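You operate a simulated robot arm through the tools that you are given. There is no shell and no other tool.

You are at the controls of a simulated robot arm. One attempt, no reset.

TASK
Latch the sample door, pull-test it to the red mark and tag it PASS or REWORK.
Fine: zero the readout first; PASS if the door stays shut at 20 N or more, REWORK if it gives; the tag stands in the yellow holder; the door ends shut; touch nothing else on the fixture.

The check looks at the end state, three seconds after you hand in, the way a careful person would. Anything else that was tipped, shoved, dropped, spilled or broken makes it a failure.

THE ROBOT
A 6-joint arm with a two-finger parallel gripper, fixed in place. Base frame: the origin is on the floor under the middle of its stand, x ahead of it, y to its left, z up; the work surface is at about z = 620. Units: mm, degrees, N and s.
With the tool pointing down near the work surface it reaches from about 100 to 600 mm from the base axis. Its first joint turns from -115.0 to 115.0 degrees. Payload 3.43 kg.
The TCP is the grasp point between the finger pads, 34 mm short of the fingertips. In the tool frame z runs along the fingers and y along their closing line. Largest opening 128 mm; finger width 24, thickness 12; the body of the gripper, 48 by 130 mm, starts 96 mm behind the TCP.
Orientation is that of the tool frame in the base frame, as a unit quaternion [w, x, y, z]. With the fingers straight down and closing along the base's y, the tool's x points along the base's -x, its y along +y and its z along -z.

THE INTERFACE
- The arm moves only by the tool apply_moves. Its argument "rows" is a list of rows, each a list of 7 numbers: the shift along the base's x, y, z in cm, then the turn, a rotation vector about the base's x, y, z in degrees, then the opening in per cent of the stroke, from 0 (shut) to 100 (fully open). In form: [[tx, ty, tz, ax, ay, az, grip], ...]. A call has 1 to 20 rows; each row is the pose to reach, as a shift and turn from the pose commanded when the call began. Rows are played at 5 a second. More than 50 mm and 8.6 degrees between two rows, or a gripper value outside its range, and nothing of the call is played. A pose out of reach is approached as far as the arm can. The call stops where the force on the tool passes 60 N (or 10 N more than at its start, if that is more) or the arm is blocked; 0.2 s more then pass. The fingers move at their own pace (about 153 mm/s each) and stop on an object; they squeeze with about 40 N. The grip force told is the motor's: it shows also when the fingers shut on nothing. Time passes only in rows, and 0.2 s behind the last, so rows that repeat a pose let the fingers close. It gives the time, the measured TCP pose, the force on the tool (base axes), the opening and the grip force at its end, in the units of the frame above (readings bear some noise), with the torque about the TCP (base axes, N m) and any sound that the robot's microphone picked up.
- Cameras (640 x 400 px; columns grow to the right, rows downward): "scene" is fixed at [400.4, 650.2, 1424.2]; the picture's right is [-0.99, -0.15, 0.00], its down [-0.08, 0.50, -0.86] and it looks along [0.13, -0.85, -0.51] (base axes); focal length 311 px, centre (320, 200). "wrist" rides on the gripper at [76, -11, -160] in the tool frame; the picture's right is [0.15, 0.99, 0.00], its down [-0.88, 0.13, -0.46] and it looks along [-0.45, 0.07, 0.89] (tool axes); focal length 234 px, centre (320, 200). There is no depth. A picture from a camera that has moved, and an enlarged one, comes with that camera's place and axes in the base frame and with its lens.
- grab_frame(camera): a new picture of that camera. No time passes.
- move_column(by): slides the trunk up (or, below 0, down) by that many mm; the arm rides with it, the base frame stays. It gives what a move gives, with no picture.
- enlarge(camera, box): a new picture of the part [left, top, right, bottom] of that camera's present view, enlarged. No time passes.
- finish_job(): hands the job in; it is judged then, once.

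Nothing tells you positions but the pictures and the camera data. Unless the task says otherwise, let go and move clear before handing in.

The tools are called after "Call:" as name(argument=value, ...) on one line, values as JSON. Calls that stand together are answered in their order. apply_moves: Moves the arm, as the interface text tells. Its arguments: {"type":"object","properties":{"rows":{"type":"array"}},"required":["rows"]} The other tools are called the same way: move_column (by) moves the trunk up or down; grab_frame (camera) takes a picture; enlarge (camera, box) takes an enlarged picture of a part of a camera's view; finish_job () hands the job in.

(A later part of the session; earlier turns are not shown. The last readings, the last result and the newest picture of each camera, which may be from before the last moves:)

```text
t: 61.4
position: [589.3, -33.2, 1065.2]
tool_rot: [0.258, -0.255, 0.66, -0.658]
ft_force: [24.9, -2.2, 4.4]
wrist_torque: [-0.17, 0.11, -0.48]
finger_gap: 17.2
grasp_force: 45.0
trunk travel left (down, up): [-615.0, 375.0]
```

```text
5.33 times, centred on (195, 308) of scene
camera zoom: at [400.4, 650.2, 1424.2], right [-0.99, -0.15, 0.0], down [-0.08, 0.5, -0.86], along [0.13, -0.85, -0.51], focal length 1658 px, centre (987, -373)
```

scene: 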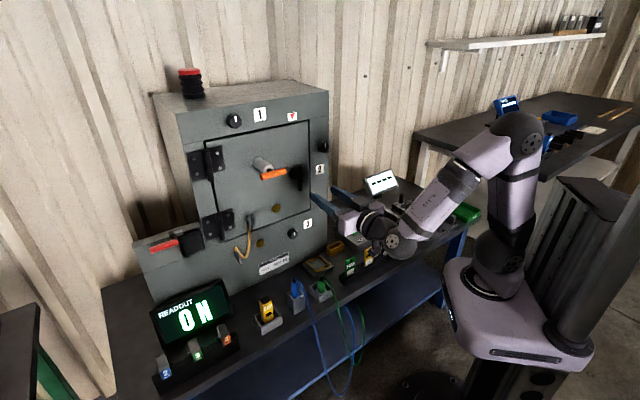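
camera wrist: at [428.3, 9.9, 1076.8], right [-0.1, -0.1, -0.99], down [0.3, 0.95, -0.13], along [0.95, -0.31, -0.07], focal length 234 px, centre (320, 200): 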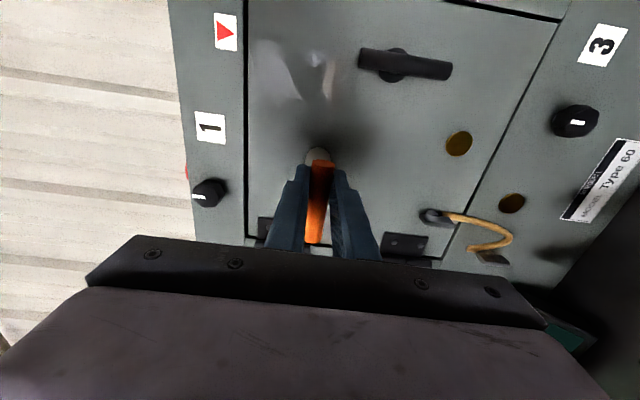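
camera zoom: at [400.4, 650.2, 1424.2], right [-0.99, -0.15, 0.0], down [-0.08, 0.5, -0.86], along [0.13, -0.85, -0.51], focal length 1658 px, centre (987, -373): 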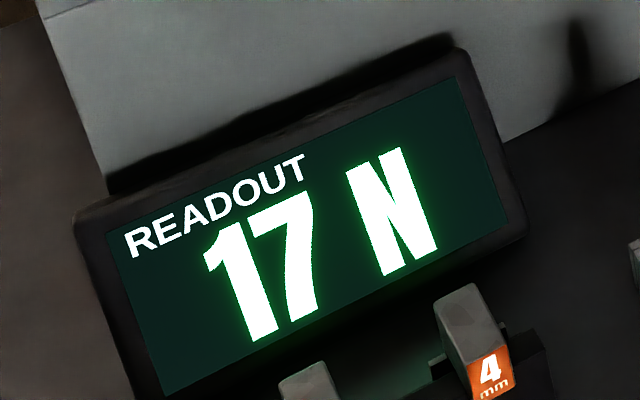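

The door has swung out clearly while the readout never passed 17 N, so the latch gives below 20 N: REWORK. Now I'll push the handle back in, letting the spring relax first, and then close the door.

Call:
apply_moves(rows=[[0.3, -0.4, 0, 0, 0, 0, 5], [0.7, -0.8, 0, 0, 0, 0, 5], [1.1, -1.2, 0, 0, 0, 0, 5], [1.5, -1.65, 0, 0, 0, 0, 5], [1.9, -2.1, 0, 0, 0, 0, 5], [1.9, -2.1, 0, 0, 0, 0, 5]])

Call:
enlarge(camera="scene", box=[220, 100, 340, 195])

Call:
enlarge(camera="scene", box=[140, 270, 250, 345])

```text
t: 62.8
position: [606.5, -54.7, 1065.0]
tool_rot: [0.258, -0.256, 0.66, -0.658]
ft_force: [9.1, 5.1, -3.9]
wrist_torque: [-0.08, 0.18, 0.67]
finger_gap: 16.8
grasp_force: 45.3
trunk travel left (down, up): [-615.0, 375.0]
```

```text
4.21 times, centred on (280, 148) of scene
camera zoom: at [400.4, 650.2, 1424.2], right [-0.99, -0.15, 0.0], down [-0.08, 0.5, -0.86], along [0.13, -0.85, -0.51], focal length 1309 px, centre (488, 421)
```

zoom: 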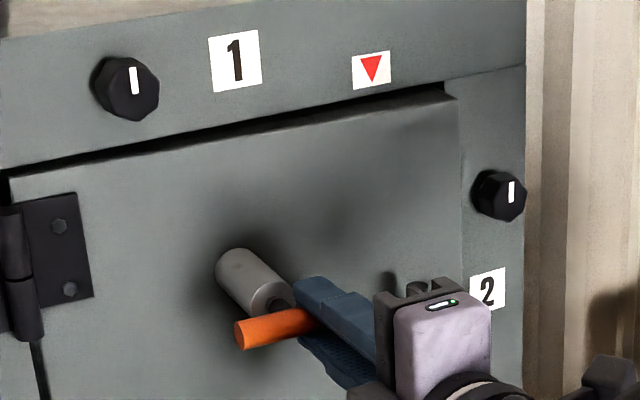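

```text
5.33 times, centred on (195, 308) of scene
camera zoom: at [400.4, 650.2, 1424.2], right [-0.99, -0.15, 0.0], down [-0.08, 0.5, -0.86], along [0.13, -0.85, -0.51], focal length 1658 px, centre (987, -373)
```

zoom: 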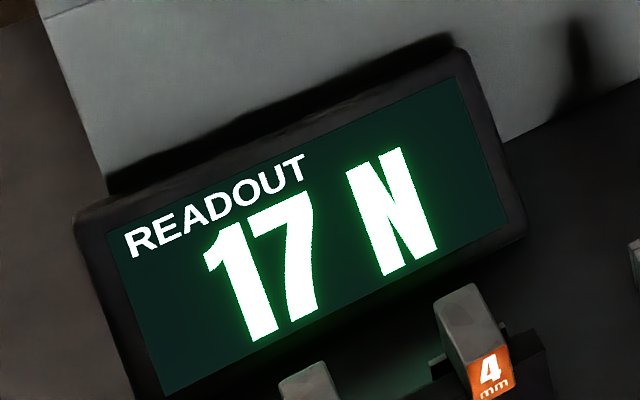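

The readout holds its 17 N peak, and the handle is nearly seated with the door still about 25 mm open at its edge. I'll push the door shut along its arc via the handle, watching the force.

Call:
apply_moves(rows=[[0.2, -0.3, 0, 0, 0, 0.5, 5], [0.4, -0.6, 0, 0, 0, 1.0, 5], [0.6, -1.0, 0, 0, 0, 1.5, 5], [0.75, -1.35, 0, 0, 0, 2.0, 5], [0.75, -1.35, 0, 0, 0, 2.0, 5]])

Call:
enlarge(camera="scene", box=[220, 100, 340, 195])

Call:
enlarge(camera="scene", box=[290, 110, 340, 142])

```text
t: 64.0
position: [612.1, -68.6, 1064.3]
tool_rot: [0.269, -0.265, 0.655, -0.654]
ft_force: [-8.4, 1.4, -13.0]
wrist_torque: [-0.08, 0.34, 1.05]
finger_gap: 17.1
grasp_force: 45.1
trunk travel left (down, up): [-615.0, 375.0]
```

```text
4.21 times, centred on (280, 148) of scene
camera zoom: at [400.4, 650.2, 1424.2], right [-0.99, -0.15, 0.0], down [-0.08, 0.5, -0.86], along [0.13, -0.85, -0.51], focal length 1309 px, centre (488, 421)
```

zoom: 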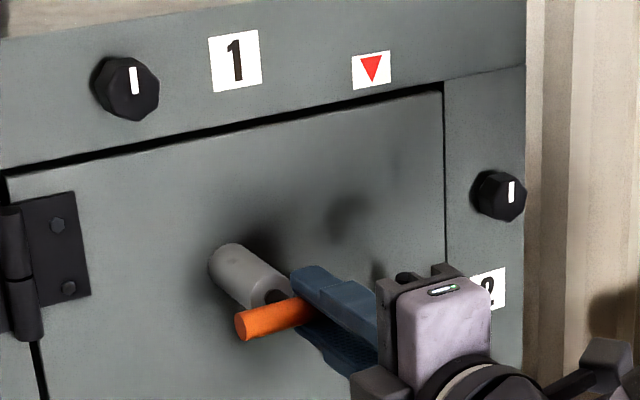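

```text
12.50 times, centred on (315, 126) of scene
camera zoom: at [400.4, 650.2, 1424.2], right [-0.99, -0.15, 0.0], down [-0.08, 0.5, -0.86], along [0.13, -0.85, -0.51], focal length 3886 px, centre (382, 1125)
```

zoom: 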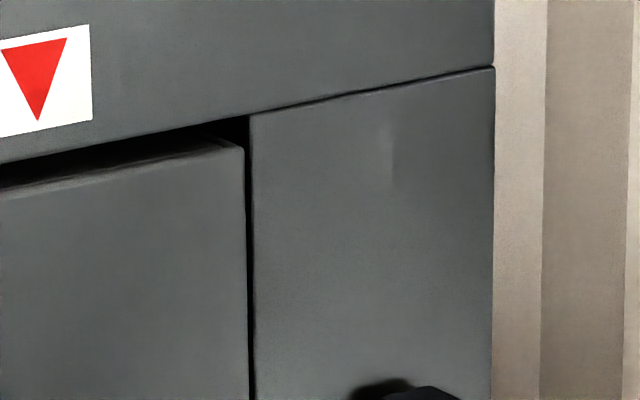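

The door is nearly shut again and moves with only about 7 N. I'll push the last few millimetres until it seats.

Call:
apply_moves(rows=[[0.15, -0.25, 0.1, 0, 0, 0.3, 5], [0.3, -0.45, 0.15, 0, 0, 0.4, 5], [0.45, -0.6, 0.15, 0, 0, 0.4, 5], [0.45, -0.6, 0.15, 0, 0, 0.4, 5]])

Call:
enlarge(camera="scene", box=[220, 100, 340, 195])

Call:
enlarge(camera="scene", box=[290, 110, 340, 142])

```text
t: 65.0
position: [614.7, -72.4, 1064.6]
tool_rot: [0.271, -0.269, 0.656, -0.651]
ft_force: [-25.0, 15.2, -22.8]
wrist_torque: [0.17, 0.38, -0.07]
finger_gap: 17.0
grasp_force: 45.2
trunk travel left (down, up): [-615.0, 375.0]
```

```text
4.21 times, centred on (280, 148) of scene
camera zoom: at [400.4, 650.2, 1424.2], right [-0.99, -0.15, 0.0], down [-0.08, 0.5, -0.86], along [0.13, -0.85, -0.51], focal length 1309 px, centre (488, 421)
```

zoom: 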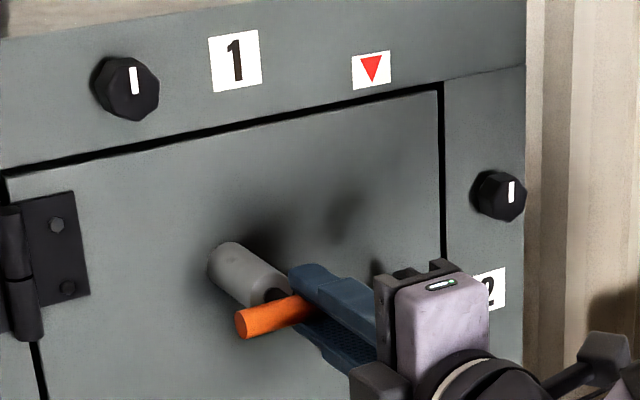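

```text
12.50 times, centred on (315, 126) of scene
camera zoom: at [400.4, 650.2, 1424.2], right [-0.99, -0.15, 0.0], down [-0.08, 0.5, -0.86], along [0.13, -0.85, -0.51], focal length 3886 px, centre (382, 1125)
```

zoom: 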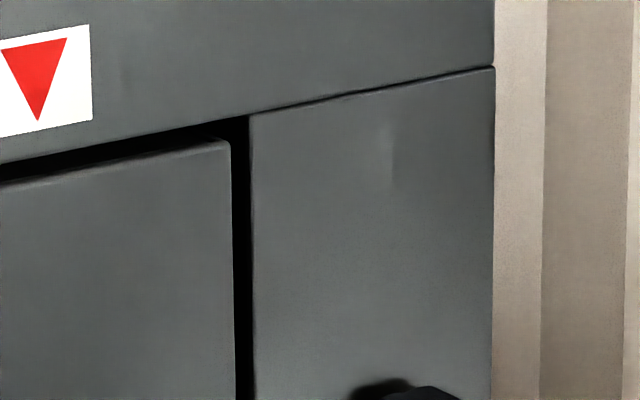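

The door is seated: its corner is back in line and 28 N of push moves nothing. I'll ease the load off, open the fingers and back straight out.

Call:
apply_moves(rows=[[-0.1, 0.1, -0.15, 0, 0, 0, 5], [-0.18, 0.16, -0.25, 0, 0, 0, 5], [-0.18, 0.16, -0.25, 0, 0, 0, 5]])

Call:
apply_moves(rows=[[0, 0, 0, 0, 0, 0, 20], [0, 0, 0, 0, 0, 0, 40], [0, 0, 0, 0, 0, 0, 45], [0, 0, 0, 0, 0, 0, 45]])

Call:
enlarge(camera="scene", box=[290, 110, 340, 142])

```text
t: 65.8
position: [613.6, -72.8, 1064.9]
tool_rot: [0.271, -0.268, 0.655, -0.653]
ft_force: [-14.6, 8.5, -17.0]
wrist_torque: [0.02, 0.36, -0.17]
finger_gap: 17.2
grasp_force: 44.7
trunk travel left (down, up): [-615.0, 375.0]
```

```text
t: 66.8
position: [615.5, -73.2, 1066.1]
tool_rot: [0.273, -0.268, 0.654, -0.653]
ft_force: [0.6, 0.1, -0.4]
wrist_torque: [0.0, 0.03, 0.02]
finger_gap: 57.7
grasp_force: 0.0
trunk travel left (down, up): [-615.0, 375.0]
```

```text
12.50 times, centred on (315, 126) of scene
camera zoom: at [400.4, 650.2, 1424.2], right [-0.99, -0.15, 0.0], down [-0.08, 0.5, -0.86], along [0.13, -0.85, -0.51], focal length 3886 px, centre (382, 1125)
```

zoom: 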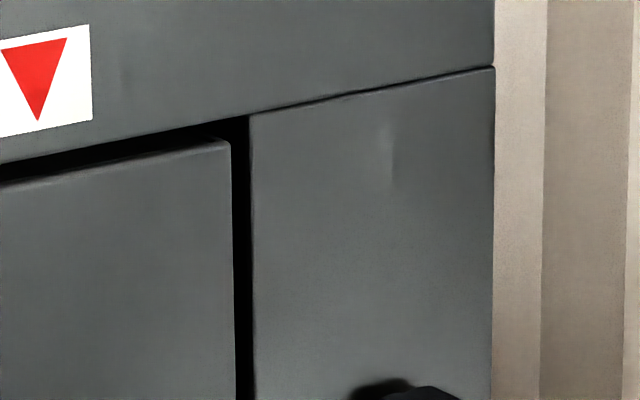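

The fingers are open and the door stayed shut. I'll back straight out and inspect the whole door, the lever and the readout.

Call:
apply_moves(rows=[[-2, 2, 0, 0, 0, 0, 45], [-4.5, 4.5, 0, 0, 0, 0, 45], [-7, 7, 0, 0, 0, 0, 45], [-9.5, 9.5, 0, 0, 0, 0, 45], [-9.5, 9.5, 0, 0, 0, 0, 45]])

Call:
grab_frame(camera="wrist")

Call:
enlarge(camera="scene", box=[180, 90, 340, 215])

Call:
grab_frame(camera="scene")

```text
t: 68.0
position: [520.0, 22.3, 1066.2]
tool_rot: [0.272, -0.269, 0.654, -0.653]
ft_force: [-0.5, -0.1, 1.3]
wrist_torque: [0.04, 0.01, -0.02]
finger_gap: 57.6
grasp_force: 0.0
trunk travel left (down, up): [-615.0, 375.0]
```

```text
taken
camera wrist: at [353.5, 82.1, 1077.3], right [-0.1, -0.1, -0.99], down [0.3, 0.95, -0.13], along [0.95, -0.31, -0.06], focal length 234 px, centre (320, 200)
```

wrist: 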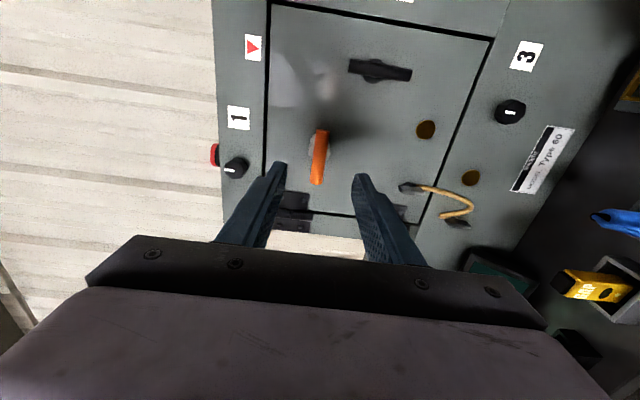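

```text
3.20 times, centred on (260, 152) of scene
camera zoom: at [400.4, 650.2, 1424.2], right [-0.99, -0.15, 0.0], down [-0.08, 0.5, -0.86], along [0.13, -0.85, -0.51], focal length 995 px, centre (512, 352)
```

zoom: 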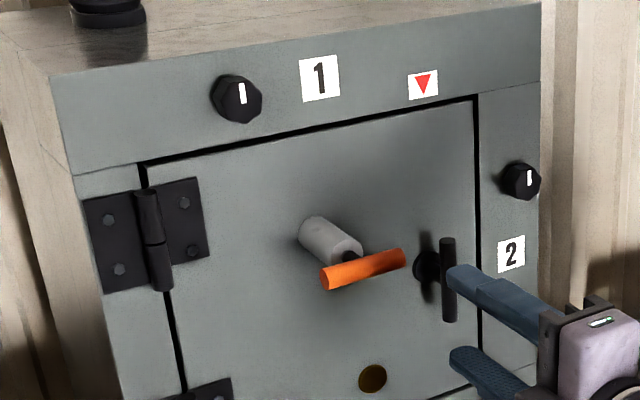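

```text
taken
```

scene: 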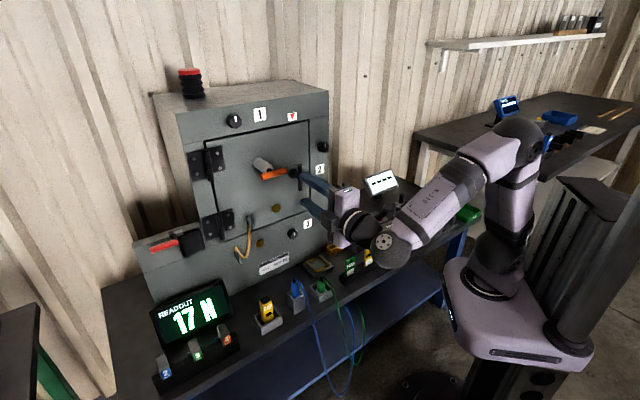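

The door is shut, the lever stands vertical and the gauge handle is home; the readout keeps its 17 N peak. The verdict is REWORK. Next I'll bring the tool back to pointing down by the reverse of the path that worked.

Call:
apply_moves(rows=[[-1.14, -1.75, -2.37, 7.077, 2.927, -2.927, 45], [-2.46, -3.08, -4.74, 14.15, 5.854, -5.854, 45], [-3.93, -3.99, -7.05, 21.23, 8.78, -8.78, 45], [-5.53, -4.47, -9.24, 28.31, 11.71, -11.71, 45], [-7.22, -4.55, -11.26, 35.39, 14.64, -14.64, 45], [-8.98, -4.23, -13.04, 42.46, 17.56, -17.56, 45], [-10.76, -3.54, -14.54, 49.54, 20.49, -20.49, 45], [-12.56, -2.54, -15.73, 56.62, 23.42, -23.42, 45], [-14.32, -1.25, -16.55, 63.69, 26.34, -26.34, 45], [-16.02, 0.27, -16.98, 70.77, 29.27, -29.27, 45], [-17.62, 1.96, -17.0, 77.85, 32.2, -32.2, 45], [-19.1, 3.79, -16.6, 84.92, 35.12, -35.12, 45], [-19.1, 3.79, -16.6, 84.92, 35.12, -35.12, 45]])

Call:
grab_frame(camera="wrist")

Call:
grab_frame(camera="scene")

```text
t: 70.8
position: [329.9, 60.3, 901.4]
tool_rot: [0.0, 0.003, 1.0, 0.0]
ft_force: [0.3, 1.0, -0.3]
wrist_torque: [-0.01, -0.02, 0.0]
finger_gap: 57.7
grasp_force: 0.1
trunk travel left (down, up): [-615.0, 375.0]
```

```text
taken
camera wrist: at [254.3, 48.8, 1060.9], right [-0.14, 0.99, 0.0], down [0.88, 0.12, 0.46], along [0.45, 0.06, -0.89], focal length 234 px, centre (320, 200)
```

wrist: 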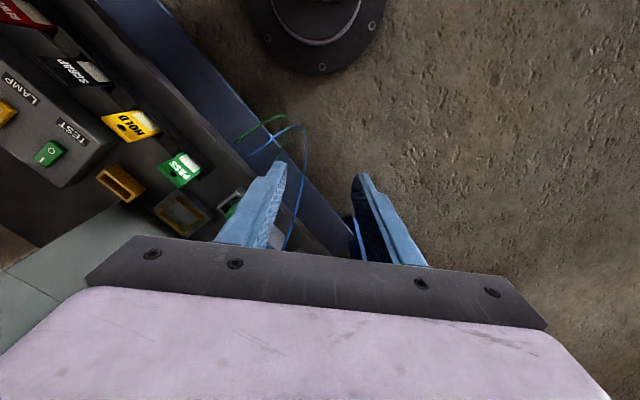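

```text
taken
```

scene: 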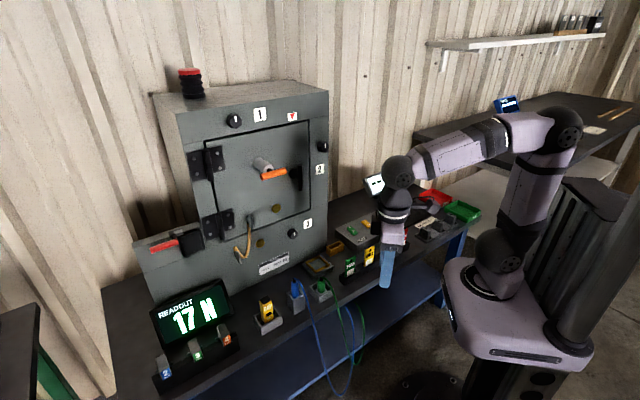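

The tool points down again at (330, 60, 901). I'll travel over the bench at this height to above the REWORK tag, which I place at about (227, -359).

Call:
apply_moves(rows=[[-1.0, -4.2, 0, 0, 0, 0, 45], [-2.0, -8.4, 0, 0, 0, 0, 45], [-3.0, -12.6, 0, 0, 0, 0, 45], [-4.1, -16.8, 0, 0, 0, 0, 45], [-5.1, -21.0, 0, 0, 0, 0, 45], [-6.2, -25.2, 0, 0, 0, 0, 45], [-7.2, -29.4, 0, 0, 0, 0, 45], [-8.3, -33.6, 0, 0, 0, 0, 45], [-9.3, -37.8, 0, 0, 0, 0, 45], [-10.3, -41.9, 0, 0, 0, 0, 45], [-10.3, -41.9, 0, 0, 0, 0, 45]])

Call:
apply_moves(rows=[[0, 0, 0, 0, 0, 7.5, 45], [0, 0, 0, 0, 0, 15, 45], [0, 0, 0, 0, 0, 22.5, 45], [0, 0, 0, 0, 0, 30, 45], [0, 0, 0, 0, 0, 37.5, 45], [0, 0, 0, 0, 0, 45, 45], [0, 0, 0, 0, 0, 45, 45]])

Call:
grab_frame(camera="wrist")

Call:
grab_frame(camera="scene")

```text
t: 73.2
position: [228.0, -361.4, 901.8]
tool_rot: [0.001, 0.002, 1.0, 0.0]
ft_force: [1.1, 0.2, -0.4]
wrist_torque: [0.04, 0.0, 0.03]
finger_gap: 57.7
grasp_force: 0.1
trunk travel left (down, up): [-615.0, 375.0]
```

```text
t: 74.8
position: [226.9, -359.5, 899.7]
tool_rot: [0.0, -0.381, 0.925, -0.001]
ft_force: [0.2, 0.3, -0.2]
wrist_torque: [0.02, 0.02, 0.0]
finger_gap: 57.5
grasp_force: 0.0
trunk travel left (down, up): [-615.0, 375.0]
```

```text
taken
camera wrist: at [180.8, -420.2, 1060.0], right [-0.8, 0.6, 0.0], down [0.53, 0.71, 0.46], along [0.27, 0.36, -0.89], focal length 234 px, centre (320, 200)
```

wrist: 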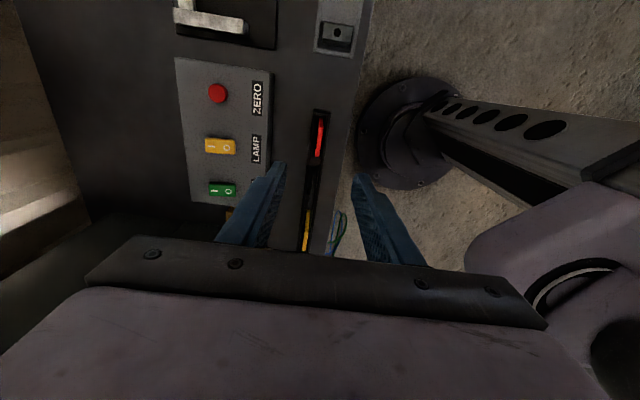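

```text
taken
```

scene: 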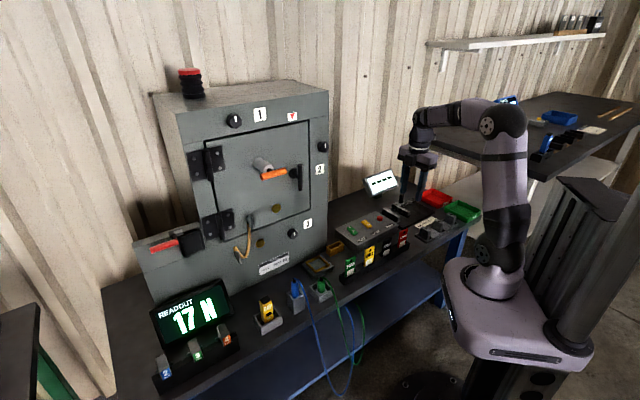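

The fingers now close across the tags' thin direction. I'll enlarge the view of the rack and the red tag to refine its position.

Call:
enlarge(camera="wrist", box=[250, 90, 390, 180])

Call:
enlarge(camera="scene", box=[340, 215, 430, 285])

Call:
enlarge(camera="scene", box=[300, 230, 360, 280])

```text
4.44 times, centred on (320, 135) of wrist
camera zoom: at [180.8, -420.2, 1060.0], right [-0.8, 0.6, 0.0], down [0.53, 0.71, 0.46], along [0.27, 0.36, -0.89], focal length 1041 px, centre (320, 489)
```

zoom: 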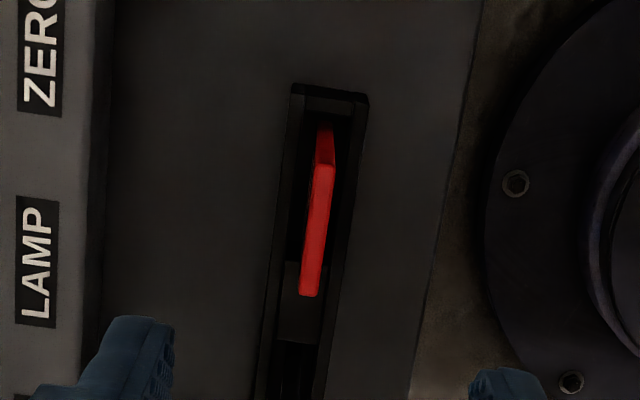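

```text
5.71 times, centred on (385, 250) of scene
camera zoom: at [400.4, 650.2, 1424.2], right [-0.99, -0.15, 0.0], down [-0.08, 0.5, -0.86], along [0.13, -0.85, -0.51], focal length 1776 px, centre (-51, -86)
```

zoom: 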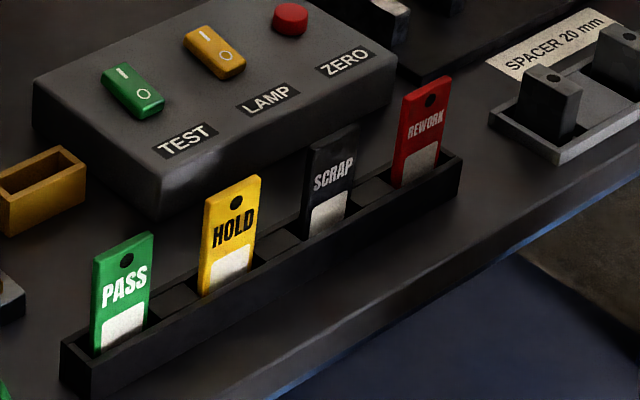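

```text
8.00 times, centred on (330, 255) of scene
camera zoom: at [400.4, 650.2, 1424.2], right [-0.99, -0.15, 0.0], down [-0.08, 0.5, -0.86], along [0.13, -0.85, -0.51], focal length 2487 px, centre (240, -240)
```

zoom: 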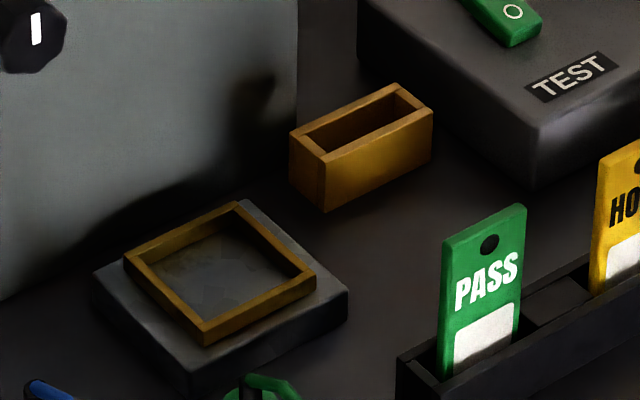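

The REWORK tag's top edge triangulates to (229, -355, 715), about 42 mm wide along the rack. The yellow holder sits at about (486, -305), close to the cabinet corner. So I'll tilt the gripper 20° away from the cabinet, keeping the pads parallel to the tag.

Call:
apply_moves(rows=[[-0.3, -0.2, 0, 4.71, -4.71, 0, 30], [-0.6, -0.4, 0, 9.43, -9.43, 0, 30], [-0.82, -0.62, 0, 14.14, -14.14, 0, 30], [-0.82, -0.62, 0, 14.14, -14.14, 0, 30]])

Call:
grab_frame(camera="wrist")

Call:
enlarge(camera="wrist", box=[250, 60, 390, 160])

```text
t: 75.8
position: [217.8, -365.4, 900.1]
tool_rot: [0.162, -0.374, 0.911, 0.066]
ft_force: [0.3, -0.5, 0.4]
wrist_torque: [0.02, -0.03, 0.01]
finger_gap: 38.3
grasp_force: 0.1
trunk travel left (down, up): [-615.0, 375.0]
```

```text
taken
camera wrist: at [137.3, -461.9, 1023.7], right [-0.79, 0.61, -0.05], down [0.39, 0.56, 0.73], along [0.47, 0.56, -0.68], focal length 234 px, centre (320, 200)
```

wrist: 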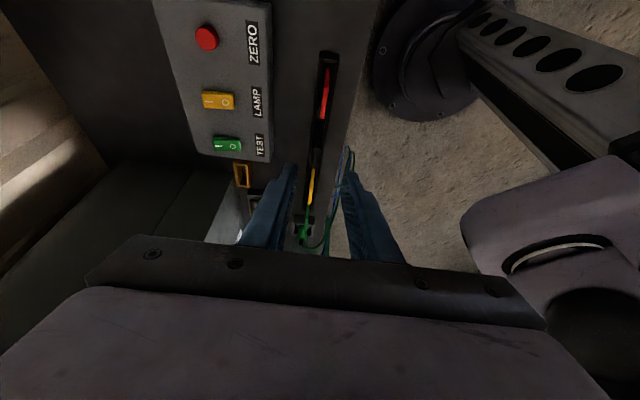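

```text
4.00 times, centred on (320, 110) of wrist
camera zoom: at [137.3, -461.9, 1023.7], right [-0.79, 0.61, -0.05], down [0.39, 0.56, 0.73], along [0.47, 0.56, -0.68], focal length 937 px, centre (320, 560)
```

zoom: 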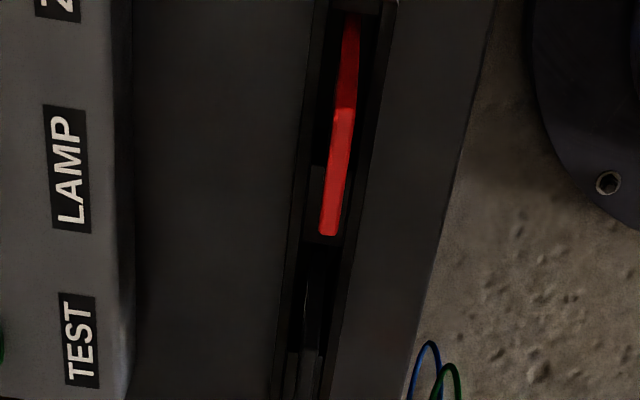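

The tilt worked cleanly. I'll lower with the trunk towards the tag, stop with the tips still above it, and check alignment.

Call:
move_column(by=-130)

Call:
grab_frame(camera="wrist")

Call:
enlarge(camera="scene", box=[360, 190, 440, 265])

```text
t: 77.3
position: [219.3, -366.3, 768.5]
tool_rot: [0.16, -0.373, 0.911, 0.066]
ft_force: [0.7, -0.8, -0.2]
wrist_torque: [-0.03, -0.01, 0.01]
finger_gap: 38.3
grasp_force: 0.1
trunk travel left (down, up): [-485.0, 505.0]
```

```text
taken
camera wrist: at [137.5, -461.7, 893.9], right [-0.79, 0.61, -0.05], down [0.39, 0.56, 0.73], along [0.47, 0.56, -0.68], focal length 234 px, centre (320, 200)
```

wrist: 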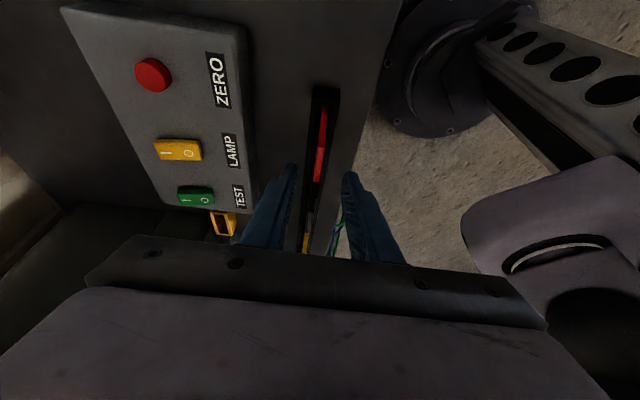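

```text
5.33 times, centred on (400, 228) of scene
camera zoom: at [400.4, 650.2, 1424.2], right [-0.99, -0.15, 0.0], down [-0.08, 0.5, -0.86], along [0.13, -0.85, -0.51], focal length 1658 px, centre (-107, 53)
```

zoom: 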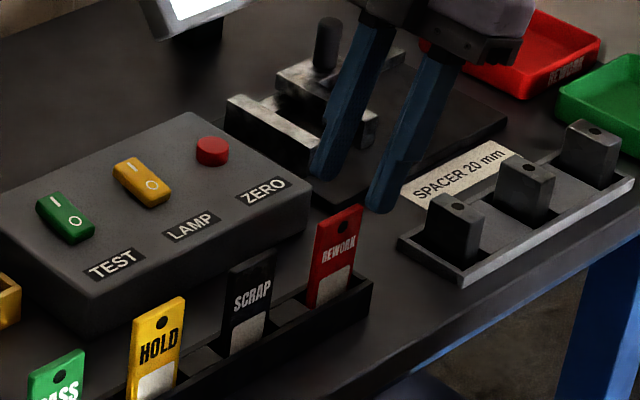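

The tag runs midway between the fingertips. I'll descend the last 70 mm straight down around it.

Call:
apply_moves(rows=[[0, 0, -2, 0, 0, 0, 30], [0, 0, -4, 0, 0, 0, 30], [0, 0, -5.5, 0, 0, 0, 30], [0, 0, -7, 0, 0, 0, 30], [0, 0, -7, 0, 0, 0, 30]])

Call:
grab_frame(camera="wrist")

Call:
enlarge(camera="scene", box=[360, 190, 440, 265])

```text
t: 78.5
position: [218.8, -365.1, 698.5]
tool_rot: [0.162, -0.373, 0.911, 0.066]
ft_force: [-0.3, 0.5, 0.2]
wrist_torque: [-0.01, 0.01, -0.03]
finger_gap: 38.6
grasp_force: 0.1
trunk travel left (down, up): [-485.0, 505.0]
```

```text
taken
camera wrist: at [137.7, -461.1, 823.1], right [-0.79, 0.61, -0.05], down [0.39, 0.56, 0.73], along [0.47, 0.56, -0.68], focal length 234 px, centre (320, 200)
```

wrist: 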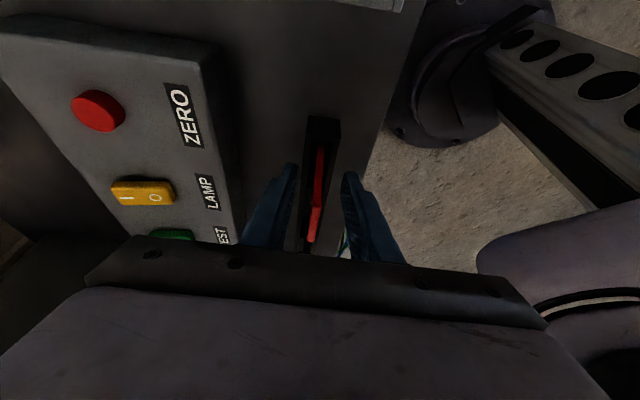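

```text
5.33 times, centred on (400, 228) of scene
camera zoom: at [400.4, 650.2, 1424.2], right [-0.99, -0.15, 0.0], down [-0.08, 0.5, -0.86], along [0.13, -0.85, -0.51], focal length 1658 px, centre (-107, 53)
```

zoom: 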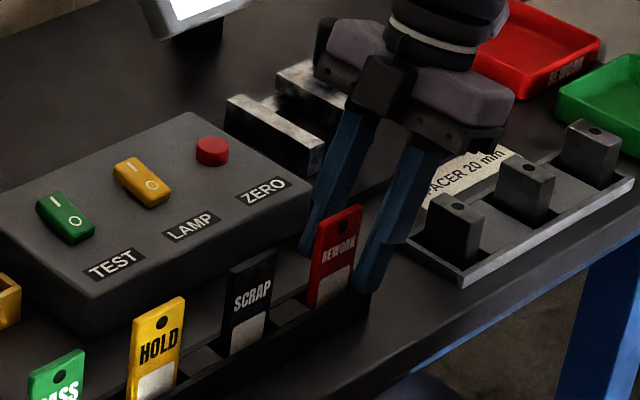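

The fingers straddle the REWORK tag with the tips just above the rack. I'll close on it.

Call:
apply_moves(rows=[[0, 0, 0, 0, 0, 0, 18], [0, 0, 0, 0, 0, 0, 8], [0, 0, 0, 0, 0, 0, 0], [0, 0, 0, 0, 0, 0, 0], [0, 0, 0, 0, 0, 0, 0]])

Call:
grab_frame(camera="wrist")

Call:
enlarge(camera="scene", box=[360, 190, 440, 265])

```text
t: 79.8
position: [218.4, -364.1, 699.0]
tool_rot: [0.161, -0.373, 0.911, 0.066]
ft_force: [-0.2, 0.0, -0.7]
wrist_torque: [-0.01, -0.01, 0.02]
finger_gap: 5.9
grasp_force: 39.7
trunk travel left (down, up): [-485.0, 505.0]
```

```text
taken
camera wrist: at [137.6, -461.1, 823.4], right [-0.79, 0.61, -0.05], down [0.39, 0.56, 0.73], along [0.47, 0.56, -0.68], focal length 234 px, centre (320, 200)
```

wrist: 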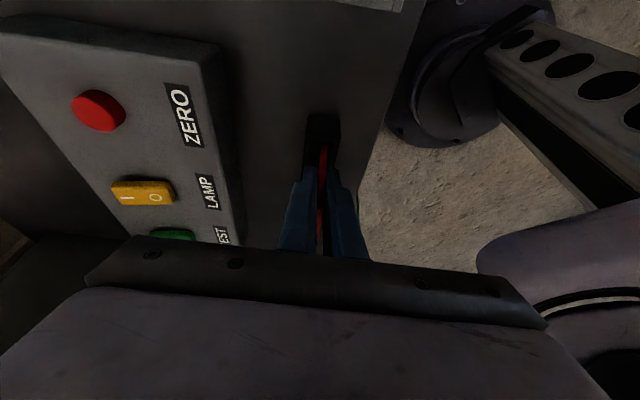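

```text
5.33 times, centred on (400, 228) of scene
camera zoom: at [400.4, 650.2, 1424.2], right [-0.99, -0.15, 0.0], down [-0.08, 0.5, -0.86], along [0.13, -0.85, -0.51], focal length 1658 px, centre (-107, 53)
```

zoom: 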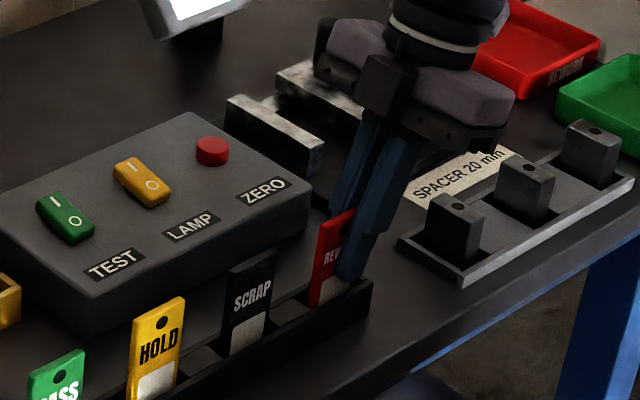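

The 6 mm tag is held. I'll lift it straight up out of its slot.

Call:
apply_moves(rows=[[0, 0, 1, 0, 0, 0, 0], [0, 0, 2.5, 0, 0, 0, 0], [0, 0, 4.5, 0, 0, 0, 0], [0, 0, 7, 0, 0, 0, 0], [0, 0, 10, 0, 0, 0, 0], [0, 0, 12, 0, 0, 0, 0], [0, 0, 12, 0, 0, 0, 0]])

Call:
grab_frame(camera="wrist")

Call:
enlarge(camera="scene", box=[340, 165, 440, 265])

```text
t: 81.3
position: [221.1, -365.5, 818.5]
tool_rot: [0.161, -0.373, 0.911, 0.067]
ft_force: [0.3, -0.6, 0.4]
wrist_torque: [0.01, 0.05, 0.0]
finger_gap: 6.0
grasp_force: 40.0
trunk travel left (down, up): [-485.0, 505.0]
```

```text
taken
camera wrist: at [139.9, -461.6, 943.5], right [-0.79, 0.61, -0.05], down [0.39, 0.56, 0.73], along [0.47, 0.56, -0.68], focal length 234 px, centre (320, 200)
```

wrist: 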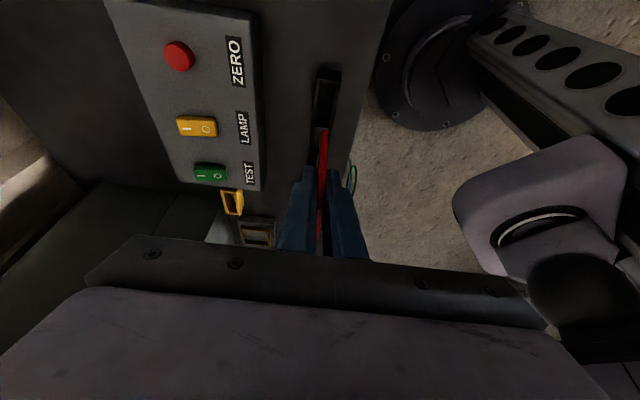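

```text
4.00 times, centred on (390, 215) of scene
camera zoom: at [400.4, 650.2, 1424.2], right [-0.99, -0.15, 0.0], down [-0.08, 0.5, -0.86], along [0.13, -0.85, -0.51], focal length 1244 px, centre (40, 140)
```

zoom: 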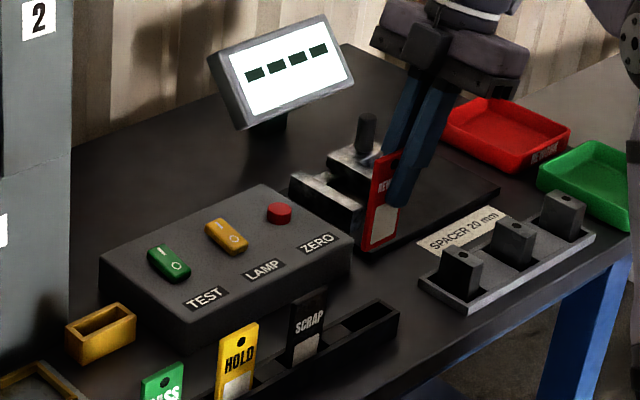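

The tag is out cleanly and hangs straight. I'll zoom in on the yellow holder from both cameras to fix its slot position.

Call:
enlarge(camera="wrist", box=[190, 170, 280, 230])

Call:
enlarge(camera="scene", box=[315, 235, 355, 265])

```text
6.67 times, centred on (235, 200) of wrist
camera zoom: at [139.9, -461.6, 943.5], right [-0.79, 0.61, -0.05], down [0.39, 0.56, 0.73], along [0.47, 0.56, -0.68], focal length 1561 px, centre (887, 200)
```

zoom: 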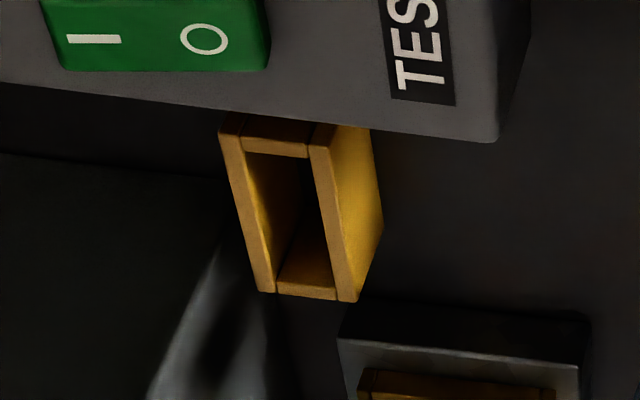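

```text
13.33 times, centred on (335, 250) of scene
camera zoom: at [400.4, 650.2, 1424.2], right [-0.99, -0.15, 0.0], down [-0.08, 0.5, -0.86], along [0.13, -0.85, -0.51], focal length 4145 px, centre (120, -467)
```

zoom: 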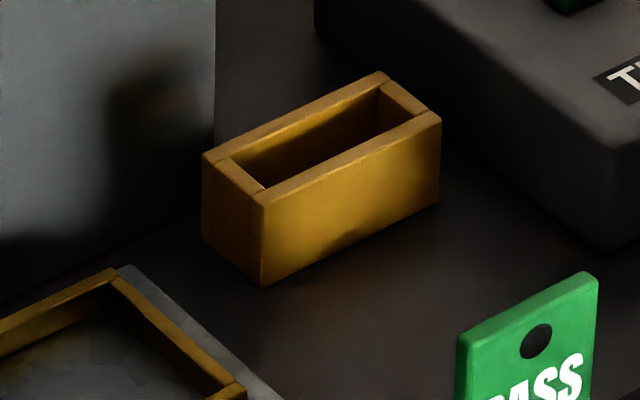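

The holder's slot centre comes out at about (488, -310), top near z 646, parallel to the tag. I'll raise the trunk for reach, then carry the tag across at height to a hover near the holder for a closer look.

Call:
move_column(by=130)

Call:
apply_moves(rows=[[4.0, 1.0, -1.5, 0, 0, 0, 0], [8.0, 1.9, -3.5, 0, 0, 0, 0], [12.0, 2.9, -6, 0, 0, 0, 0], [16.0, 3.9, -8.5, 0, 0, 0, 0], [20.0, 4.8, -11, 0, 0, 0, 0], [24.2, 5.8, -13, 0, 0, 0, 0], [24.2, 5.8, -13, 0, 0, 0, 0]])

Call:
grab_frame(camera="wrist")

Call:
enlarge(camera="scene", box=[290, 160, 410, 280])

```text
t: 82.9
position: [221.4, -365.3, 948.5]
tool_rot: [0.161, -0.374, 0.911, 0.066]
ft_force: [-0.4, -0.6, 0.1]
wrist_torque: [-0.01, -0.04, -0.03]
finger_gap: 5.8
grasp_force: 39.8
trunk travel left (down, up): [-615.0, 375.0]
```

```text
t: 84.5
position: [461.3, -309.0, 816.4]
tool_rot: [0.161, -0.374, 0.911, 0.066]
ft_force: [0.2, -0.4, -0.5]
wrist_torque: [0.0, 0.03, 0.0]
finger_gap: 5.8
grasp_force: 39.8
trunk travel left (down, up): [-615.0, 375.0]
```

```text
taken
camera wrist: at [380.5, -405.7, 941.5], right [-0.79, 0.61, -0.05], down [0.39, 0.56, 0.73], along [0.47, 0.56, -0.68], focal length 234 px, centre (320, 200)
```

wrist: 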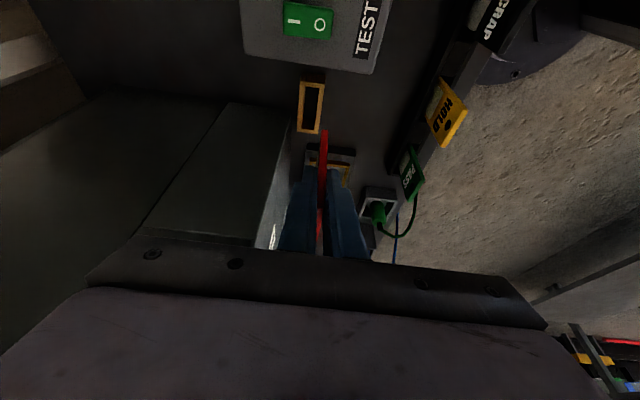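

```text
3.33 times, centred on (350, 220) of scene
camera zoom: at [400.4, 650.2, 1424.2], right [-0.99, -0.15, 0.0], down [-0.08, 0.5, -0.86], along [0.13, -0.85, -0.51], focal length 1036 px, centre (220, 133)
```

zoom: 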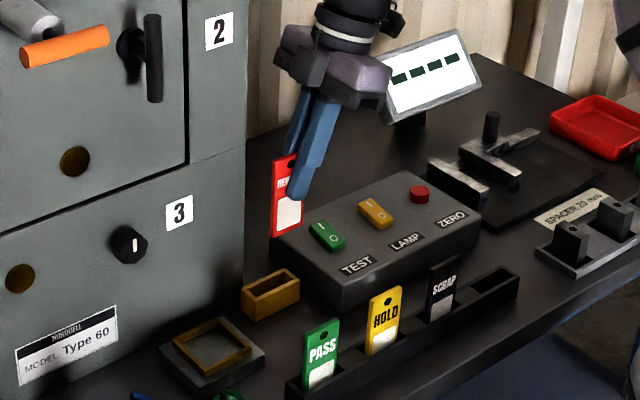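

The holder is now visible just ahead of the tag. I'll zoom in for its exact corners.

Call:
enlarge(camera="wrist", box=[270, 60, 360, 150])

Call:
enlarge(camera="scene", box=[350, 195, 400, 240])

Call:
enlarge(camera="scene", box=[355, 200, 400, 240])

```text
4.44 times, centred on (315, 105) of wrist
camera zoom: at [380.5, -405.7, 941.5], right [-0.79, 0.61, -0.05], down [0.39, 0.56, 0.73], along [0.47, 0.56, -0.68], focal length 1041 px, centre (342, 622)
```

zoom: 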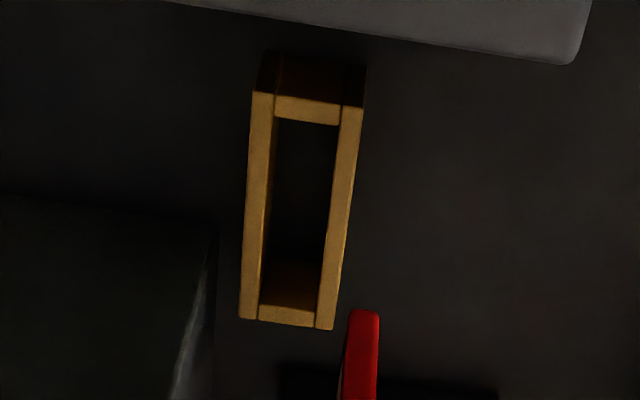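

```text
8.89 times, centred on (375, 218) of scene
camera zoom: at [400.4, 650.2, 1424.2], right [-0.99, -0.15, 0.0], down [-0.08, 0.5, -0.86], along [0.13, -0.85, -0.51], focal length 2763 px, centre (-169, 44)
```

zoom: 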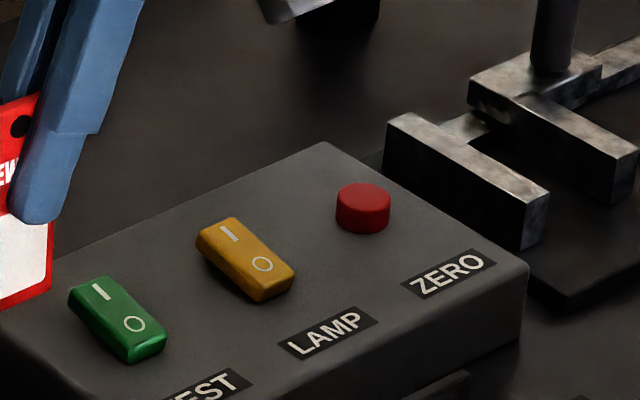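

```text
10.00 times, centred on (378, 220) of scene
camera zoom: at [400.4, 650.2, 1424.2], right [-0.99, -0.15, 0.0], down [-0.08, 0.5, -0.86], along [0.13, -0.85, -0.51], focal length 3109 px, centre (-255, 0)
```

zoom: 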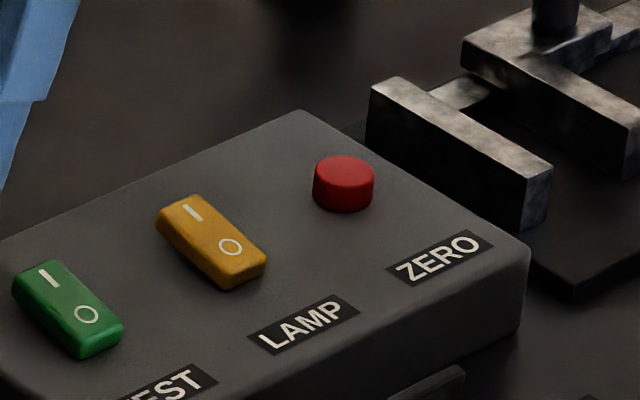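

Refined: the slot centre is at s≈126.5, depth≈564 (about (488, -310)), inner opening about 55×17 mm. The tag's lower edge sits where expected, 15–16 mm left of the grip point. I'll shift over the slot and check from both cameras before lowering.

Call:
apply_moves(rows=[[0.8, -0.6, -0.5, 0, 0, 0, 0], [1.62, -1.15, -1.5, 0, 0, 0, 0], [1.62, -1.15, -3.5, 0, 0, 0, 0], [1.62, -1.15, -6, 0, 0, 0, 0], [1.62, -1.15, -7.5, 0, 0, 0, 0], [1.62, -1.15, -7.5, 0, 0, 0, 0]])

Call:
grab_frame(camera="wrist")

Call:
enlarge(camera="wrist", box=[270, 100, 370, 190])

Call:
enlarge(camera="scene", box=[310, 205, 370, 265])

```text
t: 85.9
position: [479.5, -319.6, 743.8]
tool_rot: [0.16, -0.374, 0.911, 0.065]
ft_force: [-0.3, 0.1, 0.2]
wrist_torque: [0.02, -0.02, 0.01]
finger_gap: 6.2
grasp_force: 39.9
trunk travel left (down, up): [-615.0, 375.0]
```

```text
taken
camera wrist: at [398.8, -416.7, 868.6], right [-0.79, 0.61, -0.05], down [0.39, 0.56, 0.73], along [0.47, 0.56, -0.68], focal length 234 px, centre (320, 200)
```

wrist: 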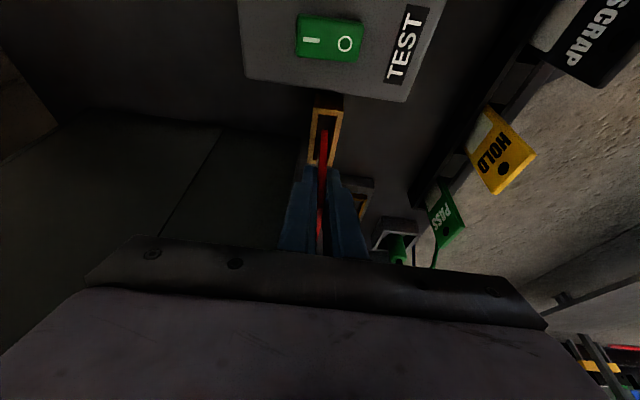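

```text
4.44 times, centred on (320, 145) of wrist
camera zoom: at [398.8, -416.7, 868.6], right [-0.79, 0.61, -0.05], down [0.39, 0.56, 0.73], along [0.47, 0.56, -0.68], focal length 1041 px, centre (320, 444)
```

zoom: 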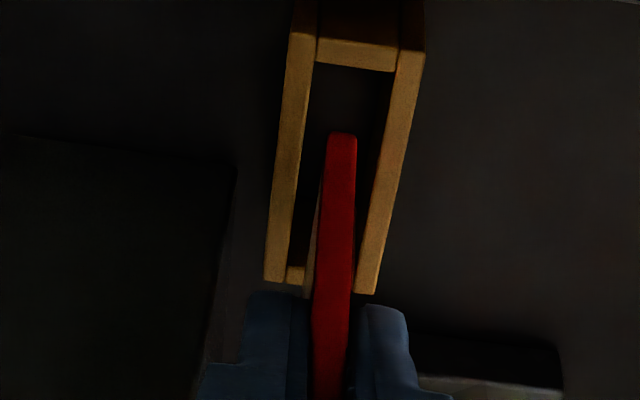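

```text
6.67 times, centred on (340, 235) of scene
camera zoom: at [400.4, 650.2, 1424.2], right [-0.99, -0.15, 0.0], down [-0.08, 0.5, -0.86], along [0.13, -0.85, -0.51], focal length 2072 px, centre (187, -33)
```

zoom: 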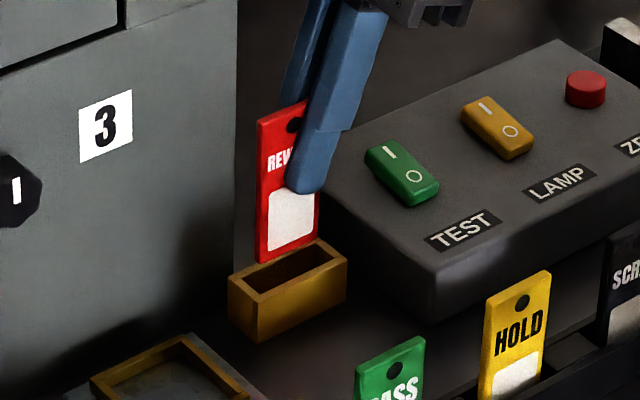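

Both views agree: the tag's bottom is about 17 mm above the holder and inside the slot outline, with several millimetres to spare all round. I'll lower it into the slot slowly and check the forces.

Call:
apply_moves(rows=[[0, 0, -0.8, 0, 0, 0, 0], [0, 0, -1.6, 0, 0, 0, 0], [0, 0, -2.2, 0, 0, 0, 0], [0, 0, -2.8, 0, 0, 0, 0], [0, 0, -2.8, 0, 0, 0, 0]])

Call:
enlarge(camera="wrist", box=[270, 100, 370, 190])

Call:
enlarge(camera="scene", box=[310, 205, 370, 265])

```text
t: 87.1
position: [479.5, -319.0, 716.7]
tool_rot: [0.16, -0.374, 0.911, 0.066]
ft_force: [-1.3, 0.4, -1.0]
wrist_torque: [-0.01, 0.0, 0.0]
finger_gap: 6.0
grasp_force: 40.4
trunk travel left (down, up): [-615.0, 375.0]
```

```text
4.44 times, centred on (320, 145) of wrist
camera zoom: at [397.9, -415.3, 840.3], right [-0.79, 0.61, -0.05], down [0.39, 0.56, 0.73], along [0.47, 0.56, -0.68], focal length 1041 px, centre (320, 444)
```

zoom: 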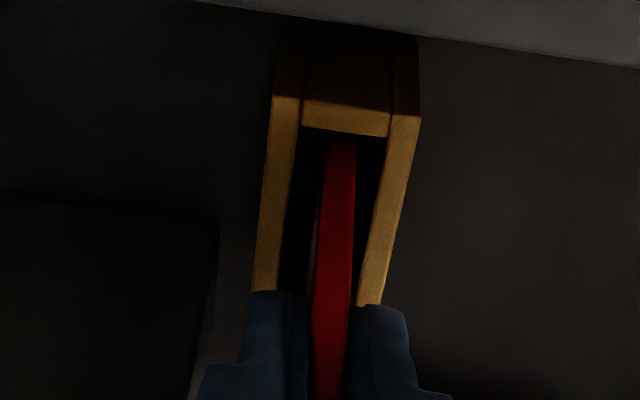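

```text
6.67 times, centred on (340, 235) of scene
camera zoom: at [400.4, 650.2, 1424.2], right [-0.99, -0.15, 0.0], down [-0.08, 0.5, -0.86], along [0.13, -0.85, -0.51], focal length 2072 px, centre (187, -33)
```

zoom: 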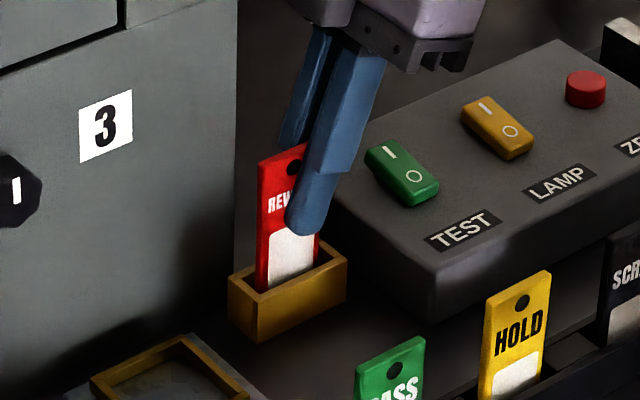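

The tag is entering the slot freely with no contact force. I'll lower it further in small steps until it touches bottom.

Call:
apply_moves(rows=[[0, 0, -0.5, 0, 0, 0, 0], [0, 0, -1.0, 0, 0, 0, 0], [0, 0, -1.4, 0, 0, 0, 0], [0, 0, -1.4, 0, 0, 0, 0]])

Call:
apply_moves(rows=[[0, 0, -0.15, 0, 0, 0, 0], [0, 0, -0.3, 0, 0, 0, 0], [0, 0, -0.3, 0, 0, 0, 0]])

Call:
enlarge(camera="scene", box=[310, 205, 370, 265])

```text
t: 88.1
position: [479.3, -317.6, 700.9]
tool_rot: [0.16, -0.373, 0.912, 0.066]
ft_force: [-0.8, 0.1, -0.2]
wrist_torque: [0.03, -0.01, -0.03]
finger_gap: 6.0
grasp_force: 40.2
trunk travel left (down, up): [-615.0, 375.0]
```

```text
t: 88.9
position: [479.3, -319.5, 698.1]
tool_rot: [0.161, -0.374, 0.911, 0.066]
ft_force: [-0.5, 0.7, 1.8]
wrist_torque: [0.01, 0.05, -0.04]
finger_gap: 5.9
grasp_force: 40.0
trunk travel left (down, up): [-615.0, 375.0]
```

```text
6.67 times, centred on (340, 235) of scene
camera zoom: at [400.4, 650.2, 1424.2], right [-0.99, -0.15, 0.0], down [-0.08, 0.5, -0.86], along [0.13, -0.85, -0.51], focal length 2072 px, centre (187, -33)
```

zoom: 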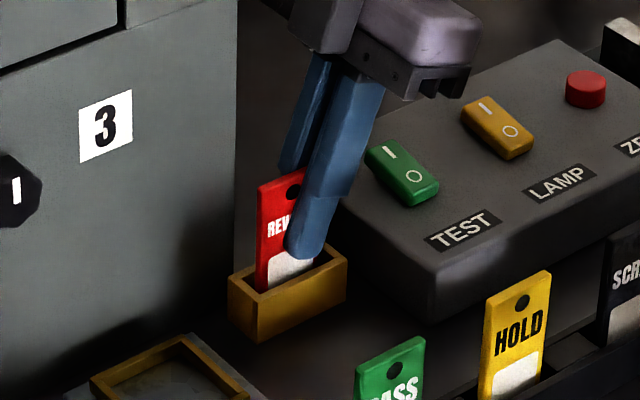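

There's a first hint of contact at about 2 N. I'll feel down another millimetre or two.

Call:
apply_moves(rows=[[0, 0, -0.1, 0, 0, 0, 0], [0, 0, -0.15, 0, 0, 0, 0], [0, 0, -0.15, 0, 0, 0, 0]])

```text
t: 89.7
position: [478.9, -319.3, 699.1]
tool_rot: [0.162, -0.374, 0.911, 0.065]
ft_force: [0.5, 2.3, 11.2]
wrist_torque: [0.21, -0.04, 0.02]
finger_gap: 5.9
grasp_force: 39.9
trunk travel left (down, up): [-615.0, 375.0]
```

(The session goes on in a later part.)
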